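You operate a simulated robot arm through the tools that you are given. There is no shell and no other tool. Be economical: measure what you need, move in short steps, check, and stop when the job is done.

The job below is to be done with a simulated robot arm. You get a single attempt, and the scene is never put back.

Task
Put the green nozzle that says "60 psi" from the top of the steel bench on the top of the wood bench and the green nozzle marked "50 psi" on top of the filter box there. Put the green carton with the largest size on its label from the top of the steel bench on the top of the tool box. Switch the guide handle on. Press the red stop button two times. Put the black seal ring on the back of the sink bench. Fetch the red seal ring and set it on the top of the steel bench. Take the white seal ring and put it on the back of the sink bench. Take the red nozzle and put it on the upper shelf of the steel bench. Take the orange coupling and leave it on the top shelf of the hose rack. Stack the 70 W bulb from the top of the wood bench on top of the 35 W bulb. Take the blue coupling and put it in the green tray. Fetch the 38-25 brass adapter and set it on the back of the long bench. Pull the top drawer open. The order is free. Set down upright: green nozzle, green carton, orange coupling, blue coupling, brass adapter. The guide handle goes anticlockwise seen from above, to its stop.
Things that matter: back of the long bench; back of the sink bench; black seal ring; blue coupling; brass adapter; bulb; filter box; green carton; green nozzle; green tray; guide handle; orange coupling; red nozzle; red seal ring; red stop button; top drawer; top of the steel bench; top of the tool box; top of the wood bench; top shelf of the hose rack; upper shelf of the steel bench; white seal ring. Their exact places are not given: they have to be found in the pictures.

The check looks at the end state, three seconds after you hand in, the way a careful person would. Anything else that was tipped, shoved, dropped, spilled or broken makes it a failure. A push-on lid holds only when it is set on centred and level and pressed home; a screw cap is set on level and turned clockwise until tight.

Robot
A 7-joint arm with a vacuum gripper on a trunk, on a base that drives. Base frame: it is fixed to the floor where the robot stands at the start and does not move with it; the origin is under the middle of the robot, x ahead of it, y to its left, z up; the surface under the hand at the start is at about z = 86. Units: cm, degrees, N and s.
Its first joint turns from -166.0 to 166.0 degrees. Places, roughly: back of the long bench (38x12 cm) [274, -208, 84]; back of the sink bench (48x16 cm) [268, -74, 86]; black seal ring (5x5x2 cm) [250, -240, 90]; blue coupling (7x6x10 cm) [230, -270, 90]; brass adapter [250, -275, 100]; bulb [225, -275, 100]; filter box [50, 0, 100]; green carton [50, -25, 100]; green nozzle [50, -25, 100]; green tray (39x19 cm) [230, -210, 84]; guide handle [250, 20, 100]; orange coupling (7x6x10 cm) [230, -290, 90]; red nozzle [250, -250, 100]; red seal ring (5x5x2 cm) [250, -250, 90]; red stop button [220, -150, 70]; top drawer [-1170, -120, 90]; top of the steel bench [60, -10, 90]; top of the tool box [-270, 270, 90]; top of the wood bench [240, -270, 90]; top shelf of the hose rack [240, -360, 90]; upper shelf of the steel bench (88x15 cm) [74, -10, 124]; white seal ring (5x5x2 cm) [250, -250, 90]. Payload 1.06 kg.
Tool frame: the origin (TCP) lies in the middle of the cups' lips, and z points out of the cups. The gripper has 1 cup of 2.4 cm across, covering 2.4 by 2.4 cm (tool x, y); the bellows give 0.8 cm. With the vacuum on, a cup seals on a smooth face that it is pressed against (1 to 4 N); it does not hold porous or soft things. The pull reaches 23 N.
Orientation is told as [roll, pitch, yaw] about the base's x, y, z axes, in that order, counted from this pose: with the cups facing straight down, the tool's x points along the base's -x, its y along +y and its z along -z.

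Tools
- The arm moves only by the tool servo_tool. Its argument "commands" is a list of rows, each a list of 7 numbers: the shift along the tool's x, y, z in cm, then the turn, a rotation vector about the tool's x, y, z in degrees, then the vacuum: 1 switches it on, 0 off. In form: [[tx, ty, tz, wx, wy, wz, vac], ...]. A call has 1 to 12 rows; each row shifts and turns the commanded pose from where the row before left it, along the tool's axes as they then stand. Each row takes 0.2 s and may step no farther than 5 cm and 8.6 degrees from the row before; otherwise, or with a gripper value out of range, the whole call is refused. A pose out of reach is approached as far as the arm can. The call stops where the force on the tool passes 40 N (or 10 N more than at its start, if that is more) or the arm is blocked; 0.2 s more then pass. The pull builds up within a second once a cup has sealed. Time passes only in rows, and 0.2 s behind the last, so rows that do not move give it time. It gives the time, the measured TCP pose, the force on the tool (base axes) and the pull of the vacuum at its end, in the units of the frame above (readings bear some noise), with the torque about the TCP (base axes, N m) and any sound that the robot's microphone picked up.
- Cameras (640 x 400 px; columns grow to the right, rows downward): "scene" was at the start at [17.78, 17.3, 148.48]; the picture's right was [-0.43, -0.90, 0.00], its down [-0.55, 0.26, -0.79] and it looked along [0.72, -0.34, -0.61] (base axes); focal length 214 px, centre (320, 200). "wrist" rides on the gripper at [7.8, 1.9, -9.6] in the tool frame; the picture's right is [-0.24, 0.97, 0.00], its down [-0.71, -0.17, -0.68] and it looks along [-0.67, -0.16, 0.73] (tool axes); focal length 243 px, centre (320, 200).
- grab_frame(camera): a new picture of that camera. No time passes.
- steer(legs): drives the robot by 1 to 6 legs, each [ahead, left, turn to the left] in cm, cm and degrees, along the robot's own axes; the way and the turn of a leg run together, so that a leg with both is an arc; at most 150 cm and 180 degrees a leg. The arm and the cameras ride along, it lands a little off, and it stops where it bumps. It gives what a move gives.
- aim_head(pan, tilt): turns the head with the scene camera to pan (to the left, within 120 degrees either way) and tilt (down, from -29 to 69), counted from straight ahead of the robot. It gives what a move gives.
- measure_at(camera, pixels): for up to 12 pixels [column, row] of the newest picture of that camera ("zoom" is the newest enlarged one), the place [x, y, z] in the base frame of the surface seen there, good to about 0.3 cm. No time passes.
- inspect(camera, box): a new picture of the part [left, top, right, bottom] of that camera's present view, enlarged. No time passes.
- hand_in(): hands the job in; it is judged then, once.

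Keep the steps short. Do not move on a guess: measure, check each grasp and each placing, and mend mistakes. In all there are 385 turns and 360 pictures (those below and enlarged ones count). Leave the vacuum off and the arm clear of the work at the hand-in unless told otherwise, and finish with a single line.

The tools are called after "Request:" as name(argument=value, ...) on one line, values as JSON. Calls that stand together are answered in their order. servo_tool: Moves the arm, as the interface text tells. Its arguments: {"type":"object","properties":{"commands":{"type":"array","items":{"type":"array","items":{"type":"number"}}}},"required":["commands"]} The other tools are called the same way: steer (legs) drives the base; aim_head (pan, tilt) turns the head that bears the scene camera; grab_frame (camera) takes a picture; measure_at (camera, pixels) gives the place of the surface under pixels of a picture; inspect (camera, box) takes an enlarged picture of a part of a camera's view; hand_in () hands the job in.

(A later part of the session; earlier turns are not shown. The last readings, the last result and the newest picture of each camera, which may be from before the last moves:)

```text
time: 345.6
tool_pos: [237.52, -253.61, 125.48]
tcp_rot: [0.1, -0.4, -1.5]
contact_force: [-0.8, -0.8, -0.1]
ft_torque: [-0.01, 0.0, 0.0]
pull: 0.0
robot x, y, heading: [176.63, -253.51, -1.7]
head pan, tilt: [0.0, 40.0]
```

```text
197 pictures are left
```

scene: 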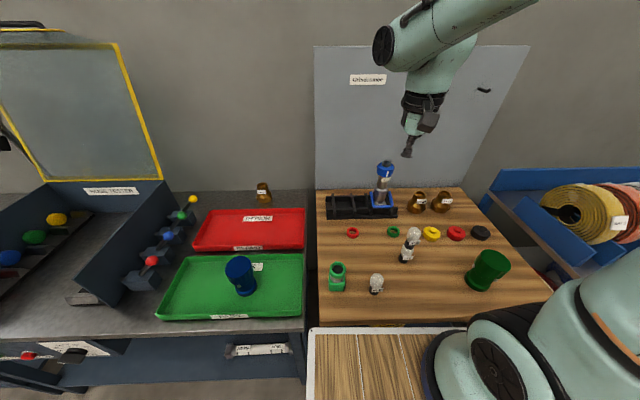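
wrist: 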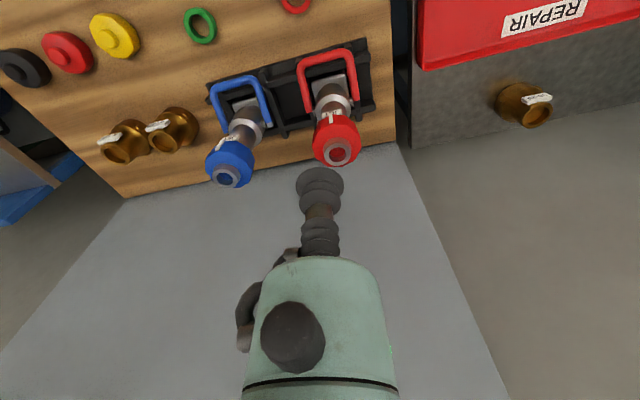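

Hand to (244,-246.5,109) to view the red ring.

Request:
servo_tool(commands=[[-3.2, 3.6, 0, 0, 0, 0, 0], [-3.4, 3.4, 0, 0, 0, 0, 0], [0, 0, 5, 0, 0, 0, 0], [0, 0, 5, 0, 0, 0, 0], [0, 0, 5, 0, 0, 0, 0], [0, 0, 1.5, 0, 0, 0, 0], [0, 0, 0, 0, 0, 0, 0]])

Request:
grab_frame(camera="wrist")

```text
time: 347.2
tool_pos: [244.29, -246.32, 109.04]
tcp_rot: [0.1, -0.4, -1.5]
contact_force: [0.8, 0.5, 0.5]
ft_torque: [-0.01, -0.01, -0.02]
pull: 0.1
robot x, y, heading: [176.73, -253.47, -1.4]
head pan, tilt: [0.0, 40.0]
```

```text
196 pictures are left
```

wrist: 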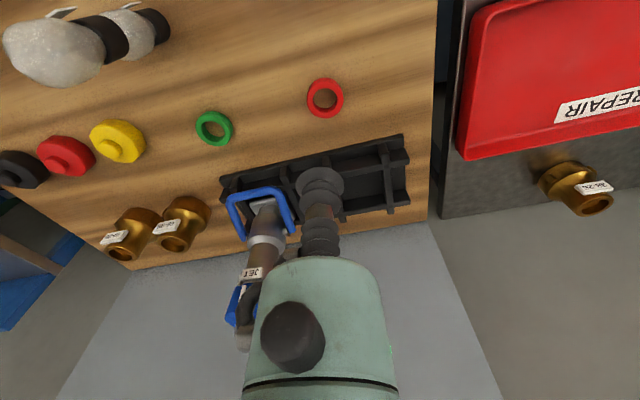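

Request:
measure_at(camera="wrist", pixels=[[310, 98], [340, 98], [325, 83], [325, 114], [314, 87], [336, 87], [314, 110], [336, 109], [325, 98]])

Request:
inspect(camera="wrist", box=[285, 60, 365, 140])

```text
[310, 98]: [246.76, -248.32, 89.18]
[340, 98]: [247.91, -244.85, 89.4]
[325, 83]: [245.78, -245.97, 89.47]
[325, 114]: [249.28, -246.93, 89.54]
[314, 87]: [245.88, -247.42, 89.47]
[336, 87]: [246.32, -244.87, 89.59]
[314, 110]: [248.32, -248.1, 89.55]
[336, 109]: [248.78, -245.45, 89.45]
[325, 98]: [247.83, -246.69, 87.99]
```

```text
5.00 times, centred on (325, 100) of wrist
```

zoom: 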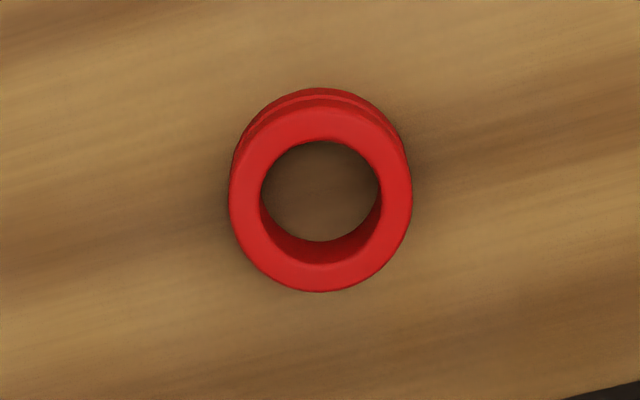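

Request:
servo_tool(commands=[[-3.16, -0.1, 3, 0, 0, 0, 0], [0, 0, 5, 0, 0, 0, 0], [0, 0, 5, 0, 0, 0, 0], [0, 0, 4.5, 0, 0, 0, 0], [0, 0, 0, 0, 0, 0, 0]])

Request:
inspect(camera="wrist", box=[260, 110, 380, 230])

```text
time: 348.4
tool_pos: [247.86, -246.54, 91.52]
tcp_rot: [0.1, -0.3, -1.4]
contact_force: [0.4, -0.6, -0.4]
ft_torque: [0.0, 0.0, 0.02]
pull: 0.1
robot x, y, heading: [176.23, -253.64, -1.6]
head pan, tilt: [0.0, 40.0]
```

```text
3.33 times, centred on (320, 170) of wrist
```

zoom: 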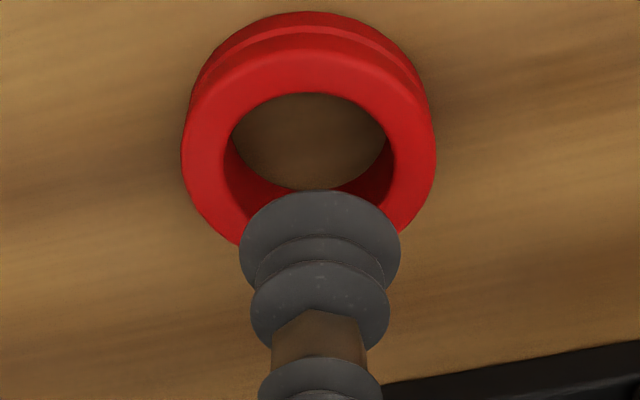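

Request:
servo_tool(commands=[[0.35, -0.2, 0, 0, 0, 0, 0], [0, 0, 1.5, 0, 0, 0, 1], [0, 0, 0.7, 0, 0, 0, 1], [0, 0, 0.4, 0, 0, 0, 1], [0, 0, 0.2, 0, 0, 0, 1], [0, 0, 0, 0, 0, 0, 1], [0, 0, 0, 0, 0, 0, 1], [0, 0, 0, 0, 0, 0, 1]])

```text
time: 350.2
tool_pos: [247.26, -246.87, 88.48]
tcp_rot: [0.1, -0.4, -1.5]
contact_force: [3.8, 4.0, 13.4]
ft_torque: [-0.01, 0.05, 0.01]
pull: 22.3
robot x, y, heading: [176.67, -254.01, -1.8]
head pan, tilt: [0.0, 40.0]
```

Sealed. Lift, tuck, drive back to the steel bench.

Request:
servo_tool(commands=[[0, 0, -1, 0, 0, 0, 1], [0, 0, -4, 0, 0, 0, 1], [0, 0, -5, 0, 0, 0, 1], [0, 0, -5, 0, 0, 0, 1], [0, 0, -5, 0, 0, 0, 1], [0, 0, -5, 0, 0, 0, 1], [0, 0, -5, 0, 0, 0, 1], [4.5, 0, 0, 0, 0, 0, 1], [4.5, 0, 0, 0, 0, 0, 1], [4.5, 0, 0, 0, 0, 0, 1]])

Request:
steer(legs=[[-69, 33, 1.7], [-67, 33, 0], [-70, 90, 0], [-25, 75, 0]])

Request:
grab_frame(camera="scene")

```text
time: 352.4
tool_pos: [233.45, -246.78, 118.48]
tcp_rot: [0.0, -0.4, -1.6]
contact_force: [-0.5, -0.5, -0.2]
ft_torque: [-0.03, 0.03, 0.0]
pull: 23.0
robot x, y, heading: [176.7, -253.56, -1.8]
head pan, tilt: [0.0, 40.0]
```

```text
time: 369.5
tool_pos: [1.01, -10.24, 118.54]
tcp_rot: [0.1, -0.4, 1.8]
contact_force: [0.0, 0.7, 0.6]
ft_torque: [0.0, 0.03, 0.01]
pull: 23.0
robot x, y, heading: [-55.35, -20.22, 1.5]
head pan, tilt: [0.0, 40.0]
```

```text
193 pictures are left
```

scene: 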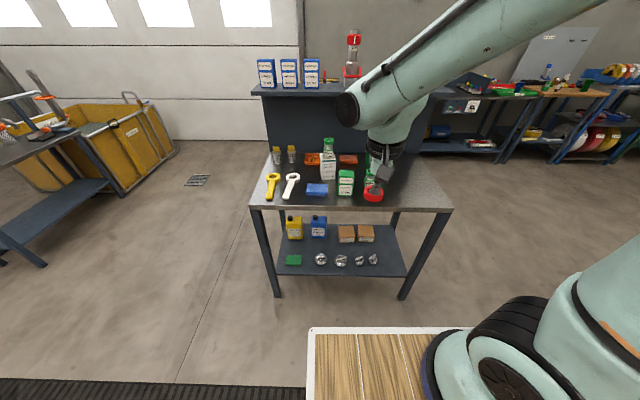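

Request:
steer(legs=[[36, -5, -1.5]])

Request:
servo_tool(commands=[[-1.8, -4, 0, 0, 0, 0, 1], [-1.8, -4, 0, 0, 0, 0, 1], [-1.8, -4, 0, 0, 0, 0, 1], [-1.8, -4, 0, 0, 0, 0, 1], [-1.8, -4, 0, 0, 0, 0, 1], [-1.8, -4, 0, 0, 0, 0, 1]])

Request:
aim_head(pan=-15, tilt=40)

Request:
grab_frame(camera="scene")

```text
time: 371.8
tool_pos: [36.71, -16.65, 118.57]
tcp_rot: [0.1, -0.3, -0.3]
contact_force: [-0.9, 1.0, 0.0]
ft_torque: [-0.04, -0.02, 0.02]
pull: 22.5
robot x, y, heading: [-19.85, -25.06, -0.2]
head pan, tilt: [0.0, 40.0]
```

```text
time: 373.2
tool_pos: [47.45, -40.77, 118.45]
tcp_rot: [0.1, -0.4, -0.1]
contact_force: [-0.3, 0.0, 0.4]
ft_torque: [0.0, -0.03, 0.03]
pull: 23.1
robot x, y, heading: [-19.8, -24.98, -0.6]
head pan, tilt: [0.0, 40.0]
```

```text
time: 374.0
tool_pos: [47.27, -40.8, 118.38]
tcp_rot: [0.1, -0.4, -0.3]
contact_force: [0.5, -0.5, -0.7]
ft_torque: [0.02, 0.01, 0.01]
pull: 23.1
robot x, y, heading: [-19.86, -25.24, -0.4]
head pan, tilt: [-15.0, 40.0]
```

```text
192 pictures are left
```

scene: 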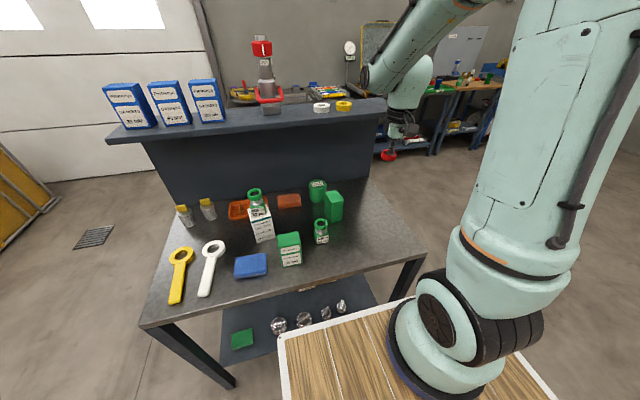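

Spot (48,-41) on the bench right part is free. Lower.

Request:
servo_tool(commands=[[-1, 0, 4.5, 0, 0, 0, 1], [0, 0, 5, 0, 0, 0, 1], [0, 0, 5, 0, 0, 0, 1], [0, 0, 5, 0, 0, 0, 1], [0, 0, 5, 0, 0, 0, 1], [0, 0, 4.5, 0, 0, 0, 1], [0, 0, 1.2, 0, 0, 0, 1], [0, 0, 0, 0, 0, 0, 1]])

Request:
servo_tool(commands=[[0, 0, 0.5, 0, 0, 0, 1], [0, 0, 0.4, 0, 0, 0, 1], [0, 0, 0.3, 0, 0, 0, 1], [0, 0, 0, 0, 0, 0, 1]])

```text
time: 375.8
tool_pos: [48.42, -40.59, 88.19]
tcp_rot: [0.2, -0.4, -0.2]
contact_force: [-0.6, -0.8, 0.0]
ft_torque: [0.02, -0.01, -0.01]
pull: 22.7
robot x, y, heading: [-19.78, -25.07, -0.2]
head pan, tilt: [-15.0, 40.0]
```

```text
time: 376.8
tool_pos: [48.64, -40.6, 87.14]
tcp_rot: [0.1, -0.3, -0.3]
contact_force: [-2.8, 0.3, 12.6]
ft_torque: [0.01, 0.02, -0.01]
pull: 23.1
robot x, y, heading: [-19.74, -24.94, -0.7]
head pan, tilt: [-15.0, 40.0]
```

Request:
servo_tool(commands=[[0, 0, -0.2, 0, 0, 0, 1], [0, 0, 0, 0, 0, 0, 0], [0, 0, 0, 0, 0, 0, 0], [0, 0, 0, 0, 0, 0, 0], [0, 0, -0.5, 0, 0, 0, 0], [0, 0, -1, 0, 0, 0, 0], [0, 0, -4, 0, 0, 0, 0], [0, 0, -5, 0, 0, 0, 0], [0, 0, -5, 0, 0, 0, 0], [0, 0, -5, 0, 0, 0, 0]])

Request:
grab_frame(camera="wrist")

```text
time: 379.0
tool_pos: [48.63, -40.54, 108.04]
tcp_rot: [0.1, -0.3, -0.2]
contact_force: [-0.4, 0.3, 0.6]
ft_torque: [-0.05, 0.02, -0.04]
pull: 0.1
robot x, y, heading: [-20.06, -25.23, -0.4]
head pan, tilt: [-15.0, 40.0]
```

```text
191 pictures are left
```

wrist: 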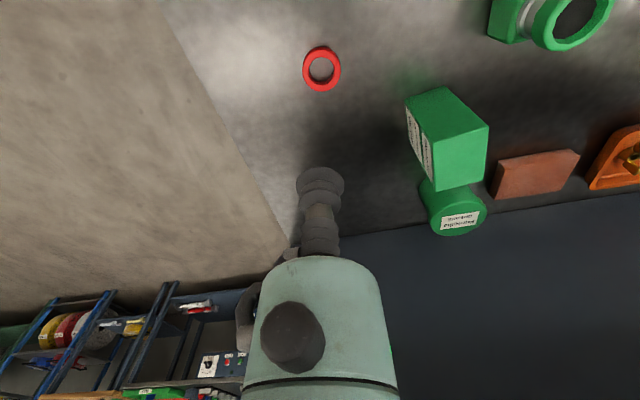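

Red ring placed. Now the 65 MM carton: measure its top.

Request:
measure_at(camera="wrist", pixels=[[460, 155], [440, 145], [482, 130], [480, 183], [440, 185], [460, 140], [460, 175], [436, 140], [435, 187], [487, 126]])

Request:
inspect(camera="wrist", box=[390, 75, 510, 205])

```text
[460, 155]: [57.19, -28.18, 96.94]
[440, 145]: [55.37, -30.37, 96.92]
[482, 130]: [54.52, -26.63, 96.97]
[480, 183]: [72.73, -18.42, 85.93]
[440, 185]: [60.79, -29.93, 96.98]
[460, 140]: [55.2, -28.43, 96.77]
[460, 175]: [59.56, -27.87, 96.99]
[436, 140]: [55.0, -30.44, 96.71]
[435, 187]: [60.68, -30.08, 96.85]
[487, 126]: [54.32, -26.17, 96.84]
```

```text
3.08 times, centred on (450, 140) of wrist
```

zoom: 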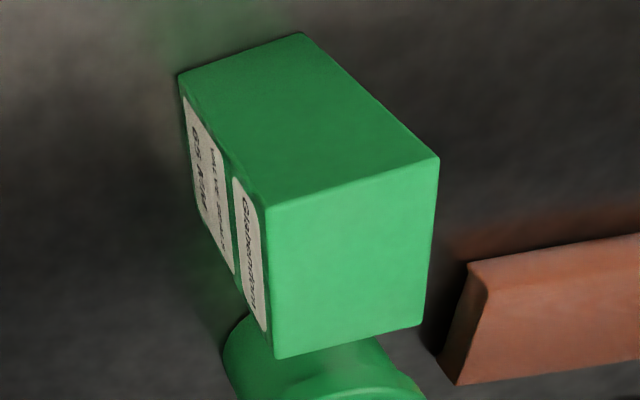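

Carton top centre ≈(57.6,-28.1,97). Move over, press.

Request:
servo_tool(commands=[[-3, 4, 0, 0, 0, 0, 0], [-3, 4.1, 0, 0, 0, 0, 0], [-3, 4.2, 0, 0, 0, 0, 0], [0, 0, 4, 0, 0, 0, 0], [0, 0, 4, 0, 0, 0, 0], [0, 0, 1.5, 0, 0, 0, 1], [0, 0, 0, 0, 0, 0, 1]])

Request:
inspect(camera="wrist", box=[240, 90, 400, 230])

```text
refused: row 2 steps farther than a row can; nothing moved
```

```text
2.86 times, centred on (320, 160) of wrist
```

zoom: 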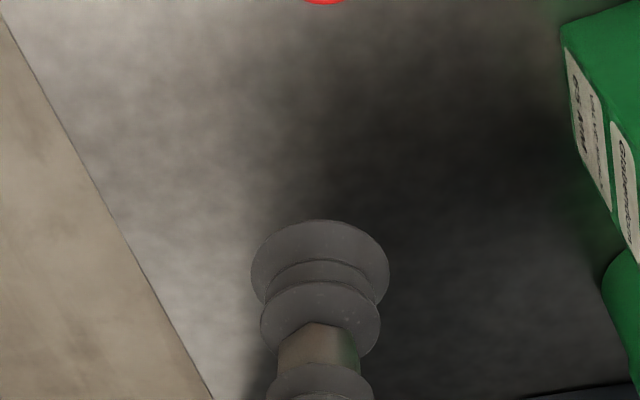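

Request:
servo_tool(commands=[[-2.25, 3.1, 0, 0, 0, 0, 0], [-2.25, 3.1, 0, 0, 0, 0, 0], [-2.25, 3.1, 0, 0, 0, 0, 0], [-2.25, 3.1, 0, 0, 0, 0, 0], [0, 0, 4, 0, 0, 0, 0], [0, 0, 4, 0, 0, 0, 0], [0, 0, 1.5, 0, 0, 0, 1], [0, 0, 0, 0, 0, 0, 1]])

Request:
inspect(camera="wrist", box=[240, 90, 400, 230])

```text
time: 380.8
tool_pos: [57.68, -28.22, 98.44]
tcp_rot: [0.1, -0.4, 0.0]
contact_force: [-0.5, -0.8, -0.6]
ft_torque: [0.0, 0.01, 0.0]
pull: 0.1
robot x, y, heading: [-19.65, -25.22, -0.2]
head pan, tilt: [-15.0, 40.0]
```

```text
2.86 times, centred on (320, 160) of wrist
```

zoom: 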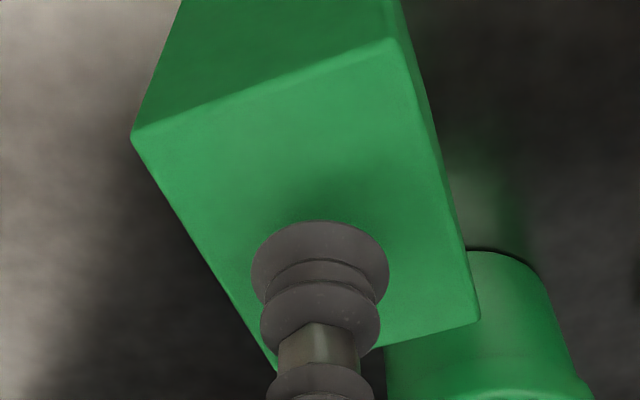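

Request:
servo_tool(commands=[[0, 0, 1, 0, 0, 0, 1], [0, 0, 0.6, 0, 0, 0, 1], [0, 0, 0.4, 0, 0, 0, 1], [0, 0, 0, 0, 0, 0, 1], [0, 0, 0, 0, 0, 0, 1], [0, 0, 0, 0, 0, 0, 1]])

```text
time: 382.2
tool_pos: [57.62, -28.22, 96.35]
tcp_rot: [0.1, -0.4, -0.1]
contact_force: [3.6, 3.4, 11.4]
ft_torque: [0.01, 0.03, 0.0]
pull: 22.8
robot x, y, heading: [-19.82, -24.87, -0.4]
head pan, tilt: [-15.0, 40.0]
```

Sealed. Lift, retract, and back away from the bench.

Request:
servo_tool(commands=[[0, 0, -0.5, 0, 0, 0, 1], [0, 0, -2, 0, 0, 0, 1], [0, 0, -4, 0, 0, 0, 1], [0, 0, -4.5, 0, 0, 0, 1], [0, 0, -4.5, 0, 0, 0, 1], [4, 0, 0, 0, 0, 0, 1], [4, 0, -2, 0, 0, 0, 1], [4, 0, -2, 0, 0, 0, 1], [4, 0, -2, 0, 0, 0, 1], [2, 0, 0, 0, 0, 0, 1]])

Request:
steer(legs=[[-60, 0, 0]])

Request:
aim_head(pan=90, tilt=15)

Request:
grab_frame(camera="scene")

```text
time: 384.4
tool_pos: [39.39, -28.29, 117.76]
tcp_rot: [0.1, -0.3, -0.3]
contact_force: [0.8, -0.2, -1.9]
ft_torque: [-0.01, 0.06, 0.0]
pull: 22.9
robot x, y, heading: [-19.85, -25.2, -0.4]
head pan, tilt: [-15.0, 40.0]
```

```text
time: 387.8
tool_pos: [-20.27, -27.78, 117.85]
tcp_rot: [0.1, -0.4, 0.4]
contact_force: [-0.5, 0.3, -2.0]
ft_torque: [0.0, 0.03, -0.02]
pull: 22.7
robot x, y, heading: [-79.68, -24.89, 0.2]
head pan, tilt: [-15.0, 40.0]
```

```text
time: 389.6
tool_pos: [-20.24, -27.62, 117.82]
tcp_rot: [0.1, -0.3, 0.3]
contact_force: [0.1, 0.6, -1.2]
ft_torque: [0.01, 0.03, -0.01]
pull: 23.3
robot x, y, heading: [-79.53, -25.13, 0.6]
head pan, tilt: [90.0, 15.0]
```

```text
187 pictures are left
```

scene: 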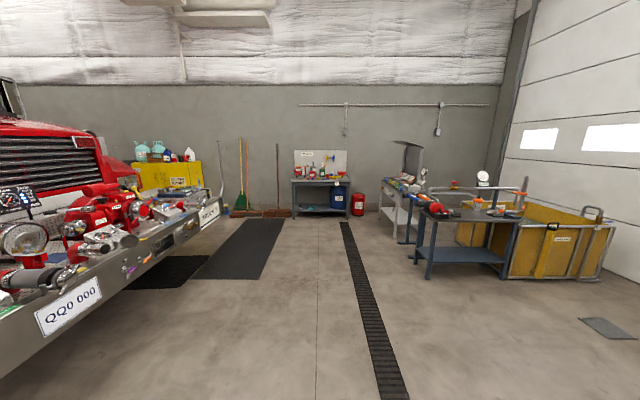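

Request:
inspect(camera="scene", box=[0, 120, 240, 270])

Request:
measure_at(camera="scene", pixels=[[165, 165], [170, 180], [200, 205], [65, 290], [150, 255], [250, 240], [220, 225], [180, 160], [320, 180], [10, 340], [130, 150]])

```text
2.67 times, centred on (120, 195) of scene
```

zoom: 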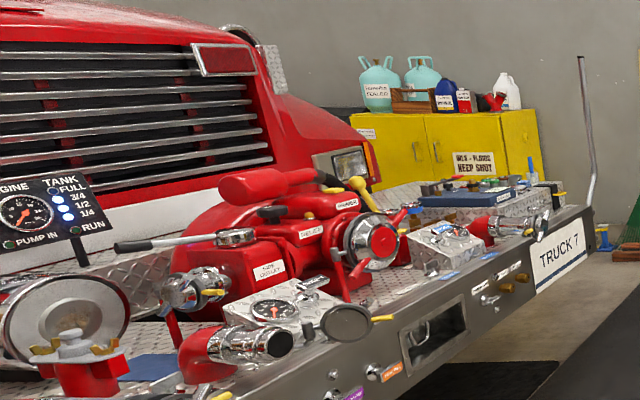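

```text
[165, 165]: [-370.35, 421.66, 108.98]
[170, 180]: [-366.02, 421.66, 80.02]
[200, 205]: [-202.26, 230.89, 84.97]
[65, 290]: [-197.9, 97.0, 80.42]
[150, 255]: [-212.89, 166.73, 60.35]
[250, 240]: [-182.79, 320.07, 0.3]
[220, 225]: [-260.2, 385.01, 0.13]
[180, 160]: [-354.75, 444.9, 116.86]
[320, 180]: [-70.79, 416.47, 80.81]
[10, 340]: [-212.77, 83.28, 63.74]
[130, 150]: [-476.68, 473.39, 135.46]
```

The tool box should be on the truck bumper's far end (around y≈250). I check the benches on the right for clearance.

Request:
measure_at(camera="scene", pixels=[[412, 250], [428, 275], [395, 232], [380, 220], [420, 200], [300, 210], [190, 205], [150, 215], [205, 185]])

Request:
inspect(camera="scene", box=[130, 160, 230, 230])

```text
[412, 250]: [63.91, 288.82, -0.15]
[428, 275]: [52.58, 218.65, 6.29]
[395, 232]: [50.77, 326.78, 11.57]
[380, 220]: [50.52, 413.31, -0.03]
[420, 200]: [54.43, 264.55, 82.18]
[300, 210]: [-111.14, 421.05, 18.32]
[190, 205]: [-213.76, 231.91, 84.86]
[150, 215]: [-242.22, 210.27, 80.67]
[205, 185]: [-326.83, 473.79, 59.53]
```

```text
5.71 times, centred on (180, 195) of scene
```

zoom: 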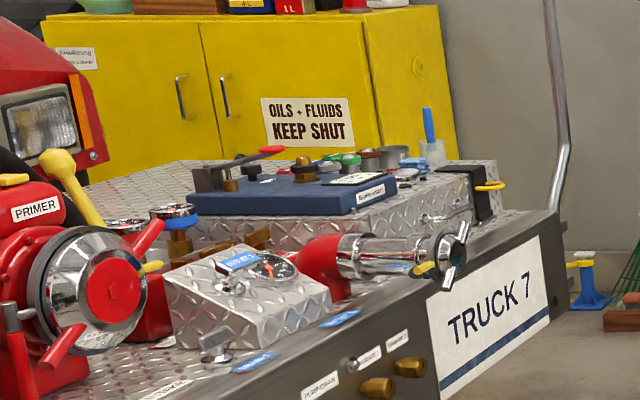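

Rotate to face the truck and strafe to y≈255.

Request:
steer(legs=[[0, 0, 179.5], [0, -140, 0], [0, -140, 0]])

Request:
aim_head(pan=0, tilt=20)

Request:
grab_frame(camera="scene")

```text
time: 410.3
tool_pos: [-146.33, 252.57, 117.7]
tcp_rot: [0.0, -0.4, -178.3]
contact_force: [-0.4, -0.1, -1.1]
ft_torque: [0.01, 0.0, 0.01]
pull: 23.0
robot x, y, heading: [-86.82, 251.0, -178.7]
head pan, tilt: [90.0, 15.0]
```

```text
time: 412.0
tool_pos: [-146.31, 252.51, 117.68]
tcp_rot: [0.2, -0.3, -178.4]
contact_force: [0.4, 0.0, -2.5]
ft_torque: [-0.03, 0.0, -0.01]
pull: 23.2
robot x, y, heading: [-87.02, 251.11, -178.3]
head pan, tilt: [0.0, 20.0]
```

```text
184 pictures are left
```

scene: 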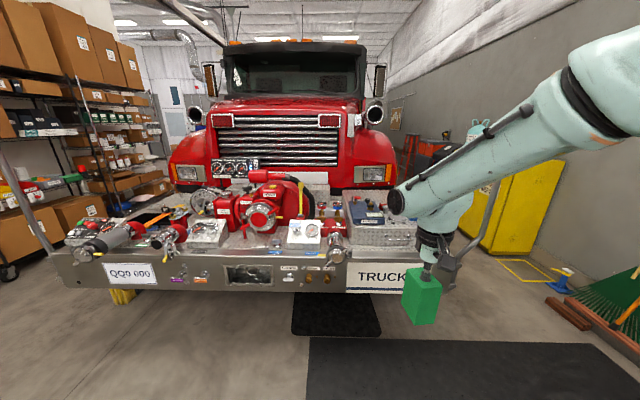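

Request:
inspect(camera="scene", box=[320, 185, 440, 275])

Request:
measure_at(camera="zoom", pixels=[[280, 240], [400, 240], [500, 240], [200, 100], [250, 120], [400, 200], [330, 255], [450, 185], [150, 70], [300, 150]])

```text
4.44 times, centred on (380, 230) of scene
```

zoom: 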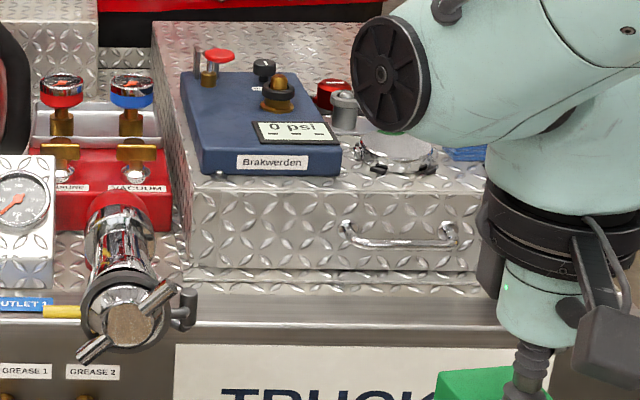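

```text
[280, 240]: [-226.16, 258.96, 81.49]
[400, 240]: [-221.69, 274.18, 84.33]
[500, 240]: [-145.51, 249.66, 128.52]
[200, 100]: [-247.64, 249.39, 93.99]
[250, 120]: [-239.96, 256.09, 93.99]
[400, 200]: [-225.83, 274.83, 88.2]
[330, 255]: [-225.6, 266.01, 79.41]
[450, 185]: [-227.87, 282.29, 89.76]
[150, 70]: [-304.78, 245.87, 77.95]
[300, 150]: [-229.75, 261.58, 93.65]
```

The chest with the handle is the tool box (top z≈90). I move the hand left out of the view.

Request:
servo_tool(commands=[[0, 4.8, 0, 0, 0, 0, 1], [0, 4.8, 0, 0, 0, 0, 1], [0, 4.8, 0, 0, 0, 0, 1], [0, 4.8, 0, 0, 0, 0, 1], [0, 4.8, 0, 0, 0, 0, 1], [0, 4.8, 0, 0, 0, 0, 1], [0, 4.8, 0, 0, 0, 0, 1], [0, 4.8, 0, 0, 0, 0, 1]])

Request:
aim_head(pan=-20, tilt=25)

Request:
grab_frame(camera="scene")

```text
time: 413.8
tool_pos: [-145.14, 214.29, 117.59]
tcp_rot: [0.1, -0.4, -178.4]
contact_force: [0.1, 0.3, -2.1]
ft_torque: [-0.06, -0.01, -0.01]
pull: 23.1
robot x, y, heading: [-86.99, 251.24, -178.3]
head pan, tilt: [0.0, 20.0]
```

```text
time: 414.6
tool_pos: [-145.27, 214.3, 117.59]
tcp_rot: [0.1, -0.3, -178.4]
contact_force: [-1.5, -0.3, -1.6]
ft_torque: [0.0, -0.03, 0.02]
pull: 22.8
robot x, y, heading: [-87.02, 251.2, -178.3]
head pan, tilt: [-20.0, 25.0]
```

```text
182 pictures are left
```

scene: 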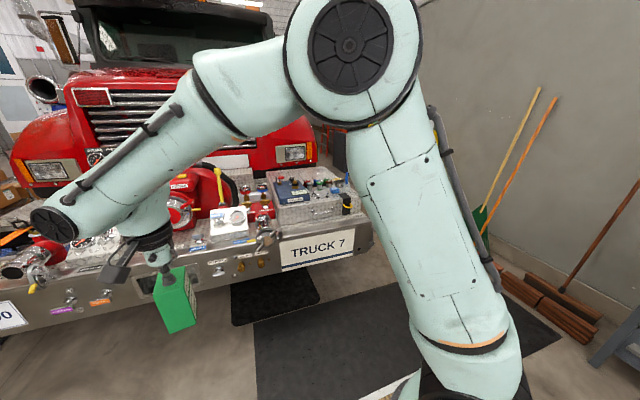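

Request:
inspect(camera="scene", box=[250, 160, 370, 250])

Request:
measure_at(camera="zoom", pixels=[[300, 160], [340, 150], [420, 150], [250, 190], [450, 130], [330, 175], [380, 90], [470, 160], [300, 60], [420, 80]])

```text
4.44 times, centred on (310, 205) of scene
```

zoom: 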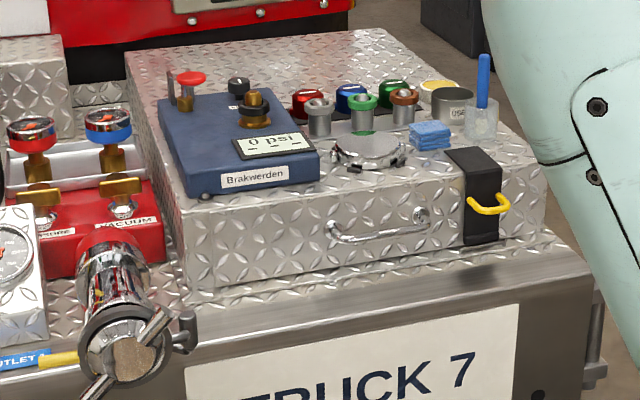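

```text
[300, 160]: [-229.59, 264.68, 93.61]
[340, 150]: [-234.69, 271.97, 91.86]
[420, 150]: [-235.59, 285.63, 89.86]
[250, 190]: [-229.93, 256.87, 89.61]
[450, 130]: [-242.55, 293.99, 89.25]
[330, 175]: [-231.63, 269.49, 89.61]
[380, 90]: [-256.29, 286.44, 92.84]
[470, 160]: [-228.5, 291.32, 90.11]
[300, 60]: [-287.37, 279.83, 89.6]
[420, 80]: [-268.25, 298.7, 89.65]
```

Request:
measure_at(camera="zoom", pixels=[[150, 85], [215, 75], [260, 72], [280, 85], [330, 75], [360, 60], [250, 55], [160, 60], [300, 100], [400, 330], [230, 330], [560, 260]])

```text
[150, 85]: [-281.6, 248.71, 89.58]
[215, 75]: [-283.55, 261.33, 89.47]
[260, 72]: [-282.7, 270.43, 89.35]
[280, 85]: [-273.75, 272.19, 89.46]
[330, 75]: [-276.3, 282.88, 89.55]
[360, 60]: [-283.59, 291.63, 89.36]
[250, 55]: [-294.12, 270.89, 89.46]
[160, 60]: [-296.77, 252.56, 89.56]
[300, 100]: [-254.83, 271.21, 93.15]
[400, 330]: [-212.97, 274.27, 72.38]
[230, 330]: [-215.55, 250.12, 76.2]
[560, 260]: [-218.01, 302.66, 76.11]
```

Tool box top is free behind the device, around (-268,272), z≈89.5. I bring the hand back to the middle, raise it, then approach to x≈-174.

Request:
servo_tool(commands=[[0, -4.5, -1.2, 0, 0, 0, 1], [0, -4.5, -1.2, 0, 0, 0, 1], [0, -4.5, -1.2, 0, 0, 0, 1], [0, -4.5, -1.2, 0, 0, 0, 1], [0, -4.5, -1.2, 0, 0, 0, 1], [0, -4.5, -1.2, 0, 0, 0, 1], [0, -4.5, -1.2, 0, 0, 0, 1], [0, -4.5, -1.2, 0, 0, 0, 1]])

Request:
steer(legs=[[0, -20, -1.6], [60, 0, 0]])

Request:
aim_head(pan=0, tilt=40)

Request:
grab_frame(camera="scene")

```text
time: 416.4
tool_pos: [-146.32, 250.04, 127.46]
tcp_rot: [0.1, -0.3, -178.3]
contact_force: [-0.4, -0.1, -1.4]
ft_torque: [-0.03, 0.0, 0.01]
pull: 23.0
robot x, y, heading: [-87.27, 251.2, -178.4]
head pan, tilt: [-20.0, 25.0]
```

```text
time: 421.0
tool_pos: [-206.76, 271.34, 127.43]
tcp_rot: [0.1, -0.4, -179.5]
contact_force: [-0.3, -0.6, -1.0]
ft_torque: [-0.01, -0.02, 0.05]
pull: 23.1
robot x, y, heading: [-147.28, 271.31, -179.4]
head pan, tilt: [-20.0, 25.0]
```

```text
time: 421.9
tool_pos: [-206.8, 271.45, 127.32]
tcp_rot: [0.1, -0.3, -179.5]
contact_force: [0.3, -0.8, -0.7]
ft_torque: [0.01, -0.02, -0.01]
pull: 22.0
robot x, y, heading: [-147.2, 271.32, -179.5]
head pan, tilt: [0.0, 40.0]
```

```text
180 pictures are left
```

scene: 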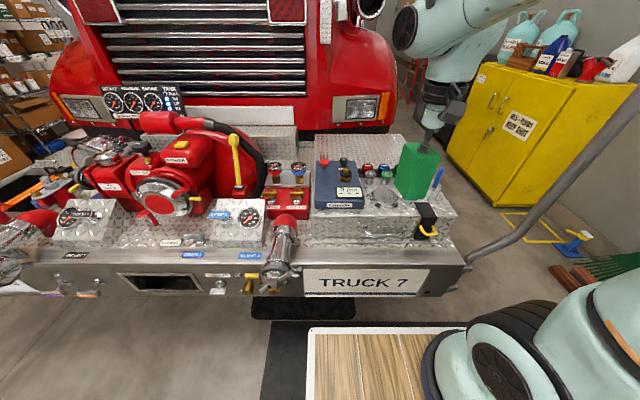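

Request:
measure_at(camera="scene", pixels=[[340, 150], [370, 150], [340, 162], [320, 150], [380, 155], [345, 168], [385, 168], [360, 270], [330, 240], [360, 330], [285, 265], [460, 260]])

Request:
inspect(camera="scene", box=[300, 130, 460, 250])

```text
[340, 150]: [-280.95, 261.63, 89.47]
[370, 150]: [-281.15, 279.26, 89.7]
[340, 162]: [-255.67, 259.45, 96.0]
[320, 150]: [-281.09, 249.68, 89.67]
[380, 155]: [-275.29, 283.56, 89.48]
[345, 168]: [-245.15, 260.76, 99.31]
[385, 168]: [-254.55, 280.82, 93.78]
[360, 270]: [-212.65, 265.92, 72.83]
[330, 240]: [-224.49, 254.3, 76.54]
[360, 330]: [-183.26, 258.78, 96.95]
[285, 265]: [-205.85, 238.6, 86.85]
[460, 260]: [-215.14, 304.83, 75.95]
```

```text
3.33 times, centred on (380, 190) of scene
```

zoom: 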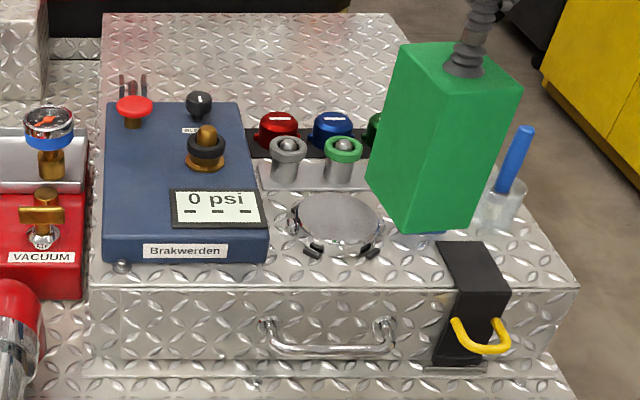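

Free area confirmed. Approach 26 cm more.

Request:
steer(legs=[[26, 0, 0]])

```text
time: 423.7
tool_pos: [-232.64, 271.2, 127.35]
tcp_rot: [0.0, -0.3, -179.4]
contact_force: [0.3, 0.5, -1.7]
ft_torque: [0.02, -0.06, 0.03]
pull: 22.5
robot x, y, heading: [-173.51, 271.21, -179.6]
head pan, tilt: [0.0, 40.0]
```

Extend over the free area while lowering a bit.

Request:
servo_tool(commands=[[-4.4, 0, 1.2, 0, 0, 0, 1], [-4.4, 0, 1.2, 0, 0, 0, 1], [-4.4, 0, 1.2, 0, 0, 0, 1], [-4.4, 0, 1.2, 0, 0, 0, 1], [-4.4, 0, 1.2, 0, 0, 0, 1], [-4.4, 0, 1.2, 0, 0, 0, 1], [-4.4, 0, 1.2, 0, 0, 0, 1], [-4.4, 0, 1.2, 0, 0, 0, 1], [0, 0, 0, 0, 0, 0, 1]])

Request:
grab_frame(camera="scene")

```text
time: 425.7
tool_pos: [-267.87, 270.62, 118.05]
tcp_rot: [0.1, -0.3, -179.4]
contact_force: [0.7, -0.1, -1.5]
ft_torque: [0.01, -0.02, 0.01]
pull: 23.1
robot x, y, heading: [-173.61, 271.59, -179.7]
head pan, tilt: [0.0, 40.0]
```

```text
178 pictures are left
```

scene: 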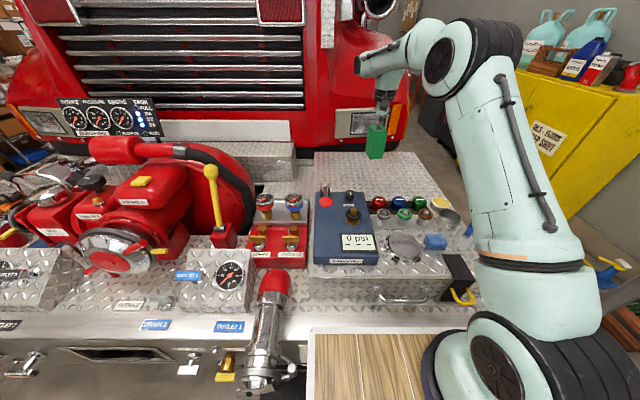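

Lower onto the top.

Request:
servo_tool(commands=[[0, 0, 4.5, 0, 0, 0, 1], [0, 0, 4.5, 0, 0, 0, 1], [0, 0, 4.5, 0, 0, 0, 1], [0, 0, 2.5, 0, 0, 0, 1], [0, 0, 0, 0, 0, 0, 1]])

Request:
inspect(camera="scene", box=[300, 100, 460, 220])

```text
time: 426.9
tool_pos: [-267.95, 270.73, 101.94]
tcp_rot: [0.1, -0.4, -179.4]
contact_force: [0.6, 0.0, -1.7]
ft_torque: [0.0, -0.05, 0.0]
pull: 22.7
robot x, y, heading: [-173.31, 270.86, -179.7]
head pan, tilt: [0.0, 40.0]
```

```text
3.33 times, centred on (380, 160) of scene
```

zoom: 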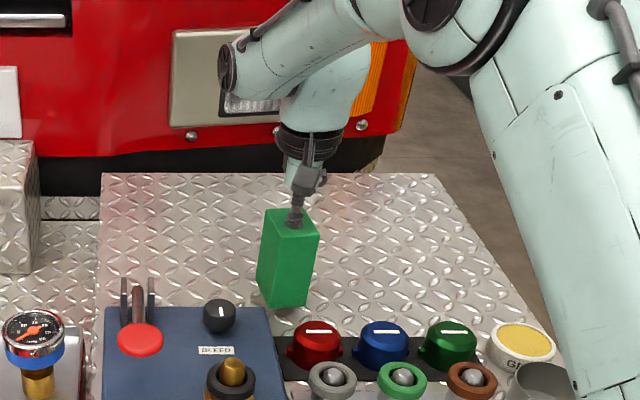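

Request:
servo_tool(commands=[[-1.5, 0, 0, 0, 0, 0, 1], [0, 0, 1, 0, 0, 0, 1], [0, 0, 0.6, 0, 0, 0, 1], [0, 0, 0.4, 0, 0, 0, 1], [0, 0, 0.2, 0, 0, 0, 1], [0, 0, 0, 0, 0, 0, 1]])

Request:
inspect(camera="scene", box=[300, 100, 460, 220])

```text
time: 428.3
tool_pos: [-269.39, 270.71, 99.8]
tcp_rot: [0.1, -0.5, -179.4]
contact_force: [4.1, -3.1, 18.0]
ft_torque: [0.0, 0.03, 0.01]
pull: 22.8
robot x, y, heading: [-173.08, 270.94, -179.6]
head pan, tilt: [0.0, 40.0]
```

```text
3.33 times, centred on (380, 160) of scene
```

zoom: 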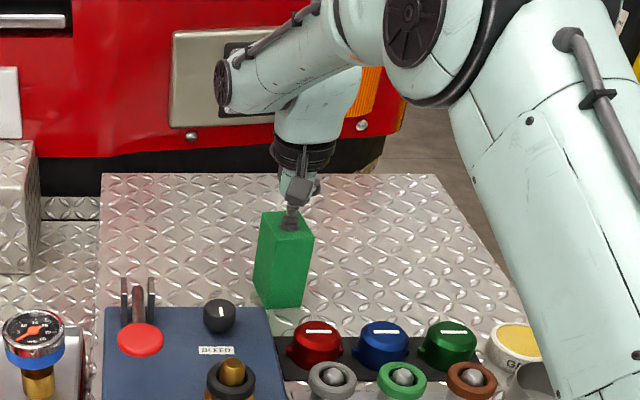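

Request:
servo_tool(commands=[[0, 0, -0.3, 0, 0, 0, 1], [0, 0, 0, 0, 0, 0, 0], [0, 0, 0, 0, 0, 0, 0], [0, 0, 0, 0, 0, 0, 0], [0, 0, -0.5, 0, 0, 0, 0], [0, 0, -1, 0, 0, 0, 0], [0, 0, -4, 0, 0, 0, 0], [0, 0, -5, 0, 0, 0, 0], [0, 0, -5, 0, 0, 0, 0], [0, 0, -4, 0, 0, 0, 0]])

Request:
inspect(camera="scene", box=[300, 100, 460, 220])

```text
time: 430.5
tool_pos: [-269.36, 270.69, 119.71]
tcp_rot: [0.1, -0.3, -179.4]
contact_force: [0.1, -0.2, 0.0]
ft_torque: [0.01, 0.0, -0.03]
pull: 0.1
robot x, y, heading: [-173.28, 271.22, -179.4]
head pan, tilt: [0.0, 40.0]
```

```text
3.33 times, centred on (380, 160) of scene
```

zoom: 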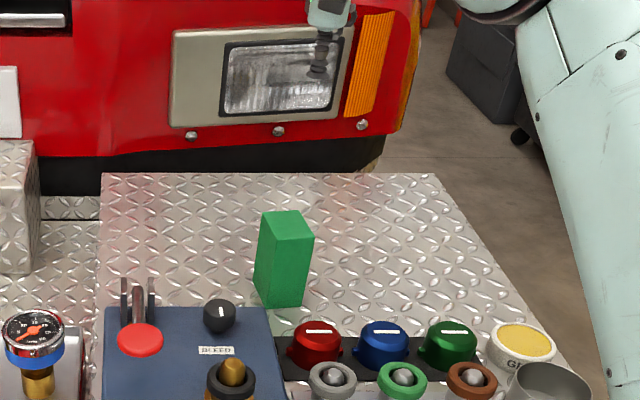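

Carton stands on the tool box. Now retract, back off, and look for the way to the drawer far at x≈-1170.

Request:
servo_tool(commands=[[4.5, 0, 0, 0, 0, 0, 0], [4.5, 0, 0, 0, 0, 0, 0], [4.5, 0, 0, 0, 0, 0, 0], [4.5, 0, 0, 0, 0, 0, 0], [4.5, 0, 0, 0, 0, 0, 0], [4.5, 0, 0, 0, 0, 0, 0], [4.5, 0, 0, 0, 0, 0, 0], [4, 0, 0, 0, 0, 0, 0]])

Request:
steer(legs=[[-70, 0, 0], [0, 150, 0], [0, 145, 0]])

Request:
aim_head(pan=15, tilt=10)

Request:
grab_frame(camera="scene")

```text
time: 432.3
tool_pos: [-233.79, 270.93, 119.19]
tcp_rot: [0.1, -0.3, -179.4]
contact_force: [-0.6, -0.2, -0.1]
ft_torque: [0.01, -0.02, 0.02]
pull: 0.0
robot x, y, heading: [-173.33, 271.1, -179.2]
head pan, tilt: [0.0, 40.0]
```

```text
time: 450.0
tool_pos: [-169.65, -20.52, 119.35]
tcp_rot: [0.1, -0.4, 178.2]
contact_force: [0.4, 0.6, 0.3]
ft_torque: [-0.01, 0.01, -0.03]
pull: 0.0
robot x, y, heading: [-109.58, -22.81, 178.2]
head pan, tilt: [0.0, 40.0]
```

```text
time: 450.9
tool_pos: [-169.54, -20.68, 119.2]
tcp_rot: [0.1, -0.4, 178.3]
contact_force: [-0.8, 0.1, -1.3]
ft_torque: [0.04, -0.02, 0.03]
pull: 0.0
robot x, y, heading: [-108.93, -23.3, 178.0]
head pan, tilt: [15.0, 10.0]
```

```text
174 pictures are left
```

scene: 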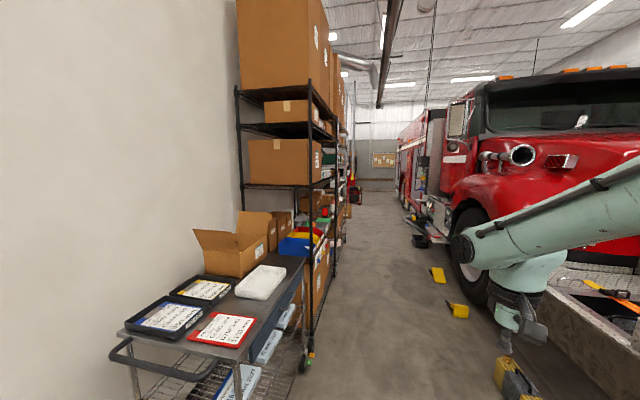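

Request:
measure_at(camera="scene", pixels=[[240, 345], [305, 265], [315, 350], [345, 240], [350, 205], [438, 275], [458, 310], [510, 370], [420, 235], [400, 200], [330, 270], [130, 350]])

Request:
inspect(camera="scene", box=[300, 130, 460, 280])

```text
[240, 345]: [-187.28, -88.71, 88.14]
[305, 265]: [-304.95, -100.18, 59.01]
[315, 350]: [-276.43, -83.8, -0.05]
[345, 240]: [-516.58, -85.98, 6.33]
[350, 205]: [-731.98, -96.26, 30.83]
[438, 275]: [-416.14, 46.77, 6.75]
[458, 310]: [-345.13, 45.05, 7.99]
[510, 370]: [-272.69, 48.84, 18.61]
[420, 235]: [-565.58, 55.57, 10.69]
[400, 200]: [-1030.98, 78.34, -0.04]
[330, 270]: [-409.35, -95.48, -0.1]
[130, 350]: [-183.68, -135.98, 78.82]
```

```text
2.67 times, centred on (380, 205) of scene
```

zoom: 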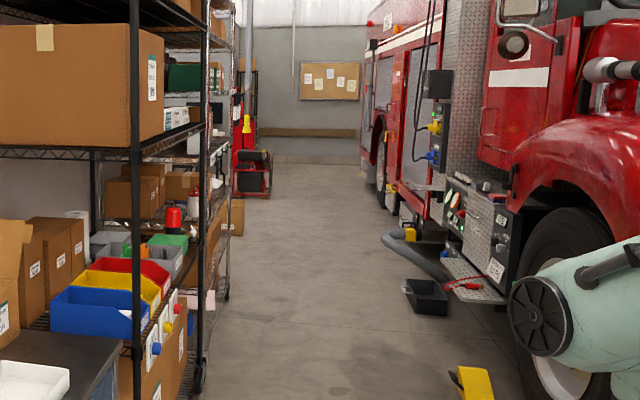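

Request:
measure_at(camera="scene", pixels=[[413, 241], [408, 228], [404, 218], [432, 275], [360, 200], [350, 220], [345, 215], [352, 190], [365, 185], [400, 187]])

Request:
steer(legs=[[100, -2, 1.8], [150, 0, 0]])

Request:
aim_head(pan=0, tilt=10)

Request:
grab_frame(camera="scene")

```text
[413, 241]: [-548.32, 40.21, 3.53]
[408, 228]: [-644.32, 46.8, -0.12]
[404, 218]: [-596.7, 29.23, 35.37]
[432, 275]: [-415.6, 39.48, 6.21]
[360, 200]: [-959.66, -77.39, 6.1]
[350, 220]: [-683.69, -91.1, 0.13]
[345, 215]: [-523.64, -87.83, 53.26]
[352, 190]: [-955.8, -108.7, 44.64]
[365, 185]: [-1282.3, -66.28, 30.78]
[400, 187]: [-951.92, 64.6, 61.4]
```

```text
time: 463.2
tool_pos: [-421.66, -11.24, 119.22]
tcp_rot: [0.2, -0.5, 177.8]
contact_force: [1.1, -0.4, -0.1]
ft_torque: [0.03, 0.05, 0.03]
pull: 0.1
robot x, y, heading: [-360.91, -13.82, 178.0]
head pan, tilt: [15.0, 10.0]
```

```text
time: 464.0
tool_pos: [-421.59, -11.36, 119.28]
tcp_rot: [0.0, -0.4, 177.8]
contact_force: [-0.5, 0.0, -0.4]
ft_torque: [0.02, -0.01, 0.0]
pull: 0.1
robot x, y, heading: [-361.41, -14.48, 177.7]
head pan, tilt: [0.0, 10.0]
```

```text
172 pictures are left
```

scene: 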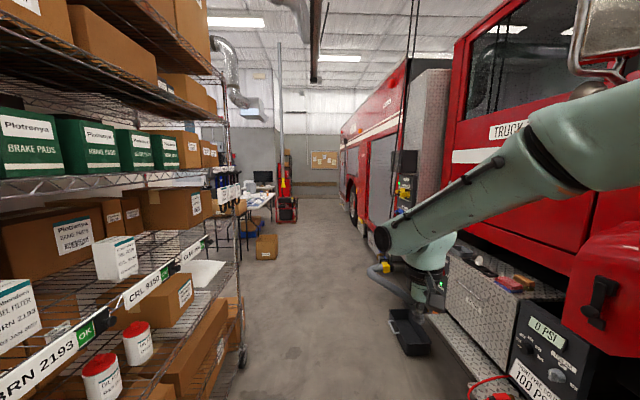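

Request:
measure_at(camera="scene", pixels=[[470, 210], [560, 120], [450, 300], [410, 340], [605, 290], [240, 355], [268, 250], [270, 205], [290, 220], [610, 30]])

```text
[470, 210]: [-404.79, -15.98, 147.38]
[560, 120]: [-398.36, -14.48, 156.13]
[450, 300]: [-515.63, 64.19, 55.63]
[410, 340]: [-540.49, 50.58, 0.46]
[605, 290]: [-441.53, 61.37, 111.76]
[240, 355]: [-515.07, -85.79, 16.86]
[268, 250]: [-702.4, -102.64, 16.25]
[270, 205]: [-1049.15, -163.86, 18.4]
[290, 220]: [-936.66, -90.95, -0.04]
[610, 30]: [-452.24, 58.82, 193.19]
```

Corridor is clear (y from -85 to +40). Continue.

Request:
steer(legs=[[30, 6, 2.2], [150, 0, 0], [130, 0, 0]])

Request:
grab_frame(camera="scene")

```text
time: 479.3
tool_pos: [-733.76, -24.27, 119.32]
tcp_rot: [0.1, -0.4, -179.9]
contact_force: [-0.1, -1.1, 0.2]
ft_torque: [-0.02, -0.01, -0.03]
pull: 0.1
robot x, y, heading: [-672.99, -24.37, -180.2]
head pan, tilt: [0.0, 10.0]
```

```text
171 pictures are left
```

scene: 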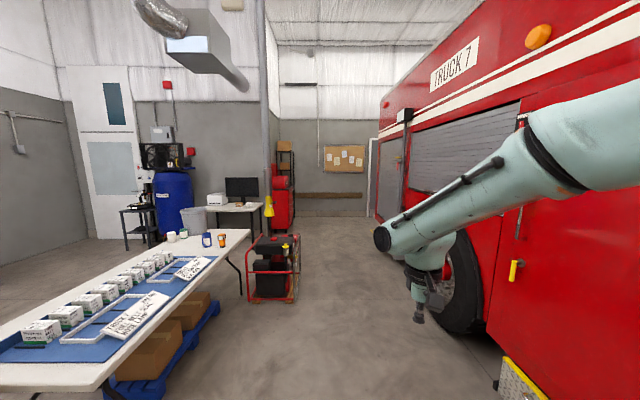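

Request:
inspect(camera="scene", box=[140, 140, 380, 300])

Request:
measure_at(camera="scene", pixels=[[275, 290], [298, 290], [283, 210], [250, 205], [300, 200], [345, 195], [245, 230], [240, 185], [210, 200], [460, 260], [340, 215], [180, 220]])

```text
2.50 times, centred on (260, 220) of scene
```

zoom: 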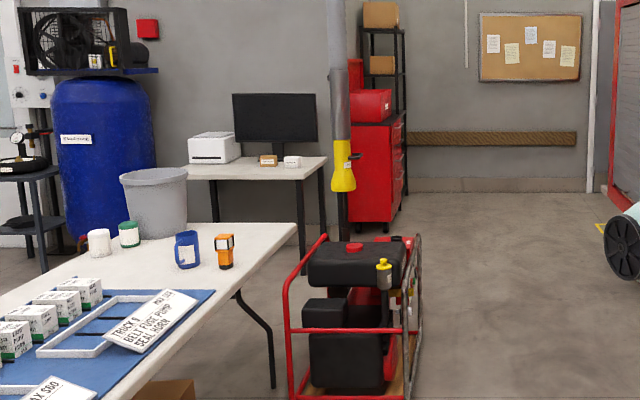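

```text
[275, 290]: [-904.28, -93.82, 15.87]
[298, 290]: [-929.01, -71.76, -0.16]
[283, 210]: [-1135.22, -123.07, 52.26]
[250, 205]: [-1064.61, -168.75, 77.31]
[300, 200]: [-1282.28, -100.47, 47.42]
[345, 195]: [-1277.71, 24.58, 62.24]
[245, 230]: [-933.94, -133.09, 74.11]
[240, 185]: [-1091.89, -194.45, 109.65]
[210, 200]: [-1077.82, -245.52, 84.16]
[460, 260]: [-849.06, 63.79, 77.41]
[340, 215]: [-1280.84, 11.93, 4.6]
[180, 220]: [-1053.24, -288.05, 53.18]
```

The red cabinet at (-1135…-1205,-123) seems to have its drawers facing +y. Drive to about (-1165,0) and look at it.

Request:
steer(legs=[[150, -12, 0], [150, 0, 0], [150, 0, 0]])

Request:
aim_head(pan=75, tilt=20)

Request:
grab_frame(camera="scene")

```text
refused: leg 1 is longer than a leg can be; nothing moved
```

```text
time: 480.8
tool_pos: [-733.74, -24.31, 119.26]
tcp_rot: [0.2, -0.4, -179.9]
contact_force: [0.6, -0.3, 0.2]
ft_torque: [0.01, 0.02, 0.01]
pull: 0.2
robot x, y, heading: [-673.33, -24.83, -179.8]
head pan, tilt: [75.0, 20.0]
```

```text
169 pictures are left
```

scene: 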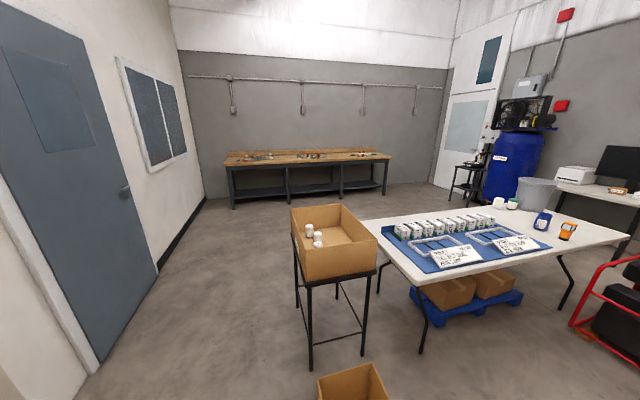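

Request:
steer(legs=[[148, -12, 0], [150, 0, 0], [150, 0, 0]])

Request:
grab_frame(camera="scene")

```text
time: 502.4
tool_pos: [-1185.8, -9.91, 119.23]
tcp_rot: [0.2, -0.4, 178.3]
contact_force: [0.0, 0.1, -0.6]
ft_torque: [-0.01, 0.01, 0.0]
pull: 0.0
robot x, y, heading: [-1125.25, -11.89, 178.2]
head pan, tilt: [75.0, 20.0]
```

```text
168 pictures are left
```

scene: 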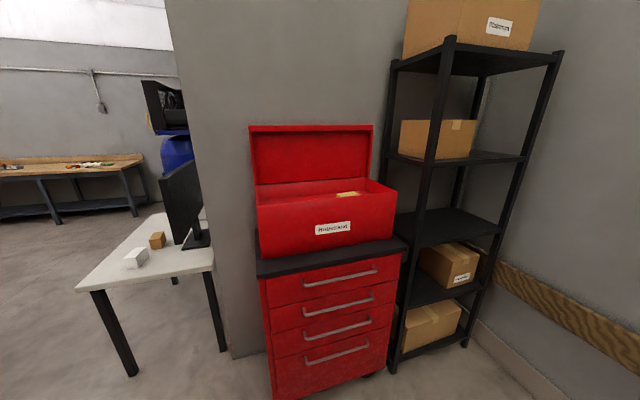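

Request:
inspect(camera="scene", box=[250, 240, 410, 360])

Request:
measure_at(camera="zoom", pixels=[[225, 135], [300, 120], [380, 95], [180, 145], [420, 90], [300, 105], [300, 150], [200, 115], [410, 130], [300, 85], [70, 120], [300, 235]])

```text
3.33 times, centred on (330, 300) of scene
```

zoom: 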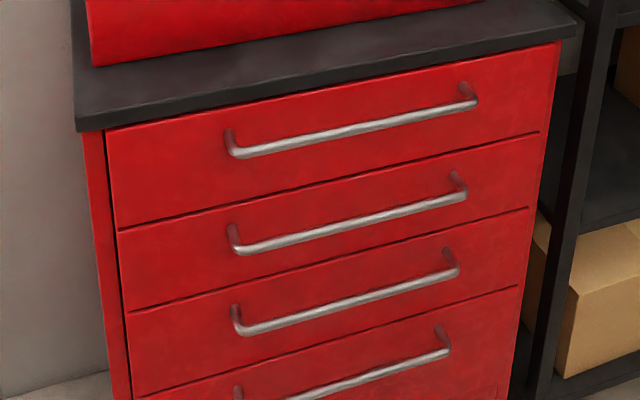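

```text
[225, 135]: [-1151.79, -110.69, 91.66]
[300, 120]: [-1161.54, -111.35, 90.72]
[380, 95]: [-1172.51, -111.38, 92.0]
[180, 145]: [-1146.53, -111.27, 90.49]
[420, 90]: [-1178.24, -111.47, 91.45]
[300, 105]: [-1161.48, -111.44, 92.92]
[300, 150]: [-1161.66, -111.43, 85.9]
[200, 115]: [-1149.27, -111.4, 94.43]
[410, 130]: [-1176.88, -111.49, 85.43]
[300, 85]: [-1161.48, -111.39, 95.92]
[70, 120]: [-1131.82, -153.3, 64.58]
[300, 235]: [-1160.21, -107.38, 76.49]
```

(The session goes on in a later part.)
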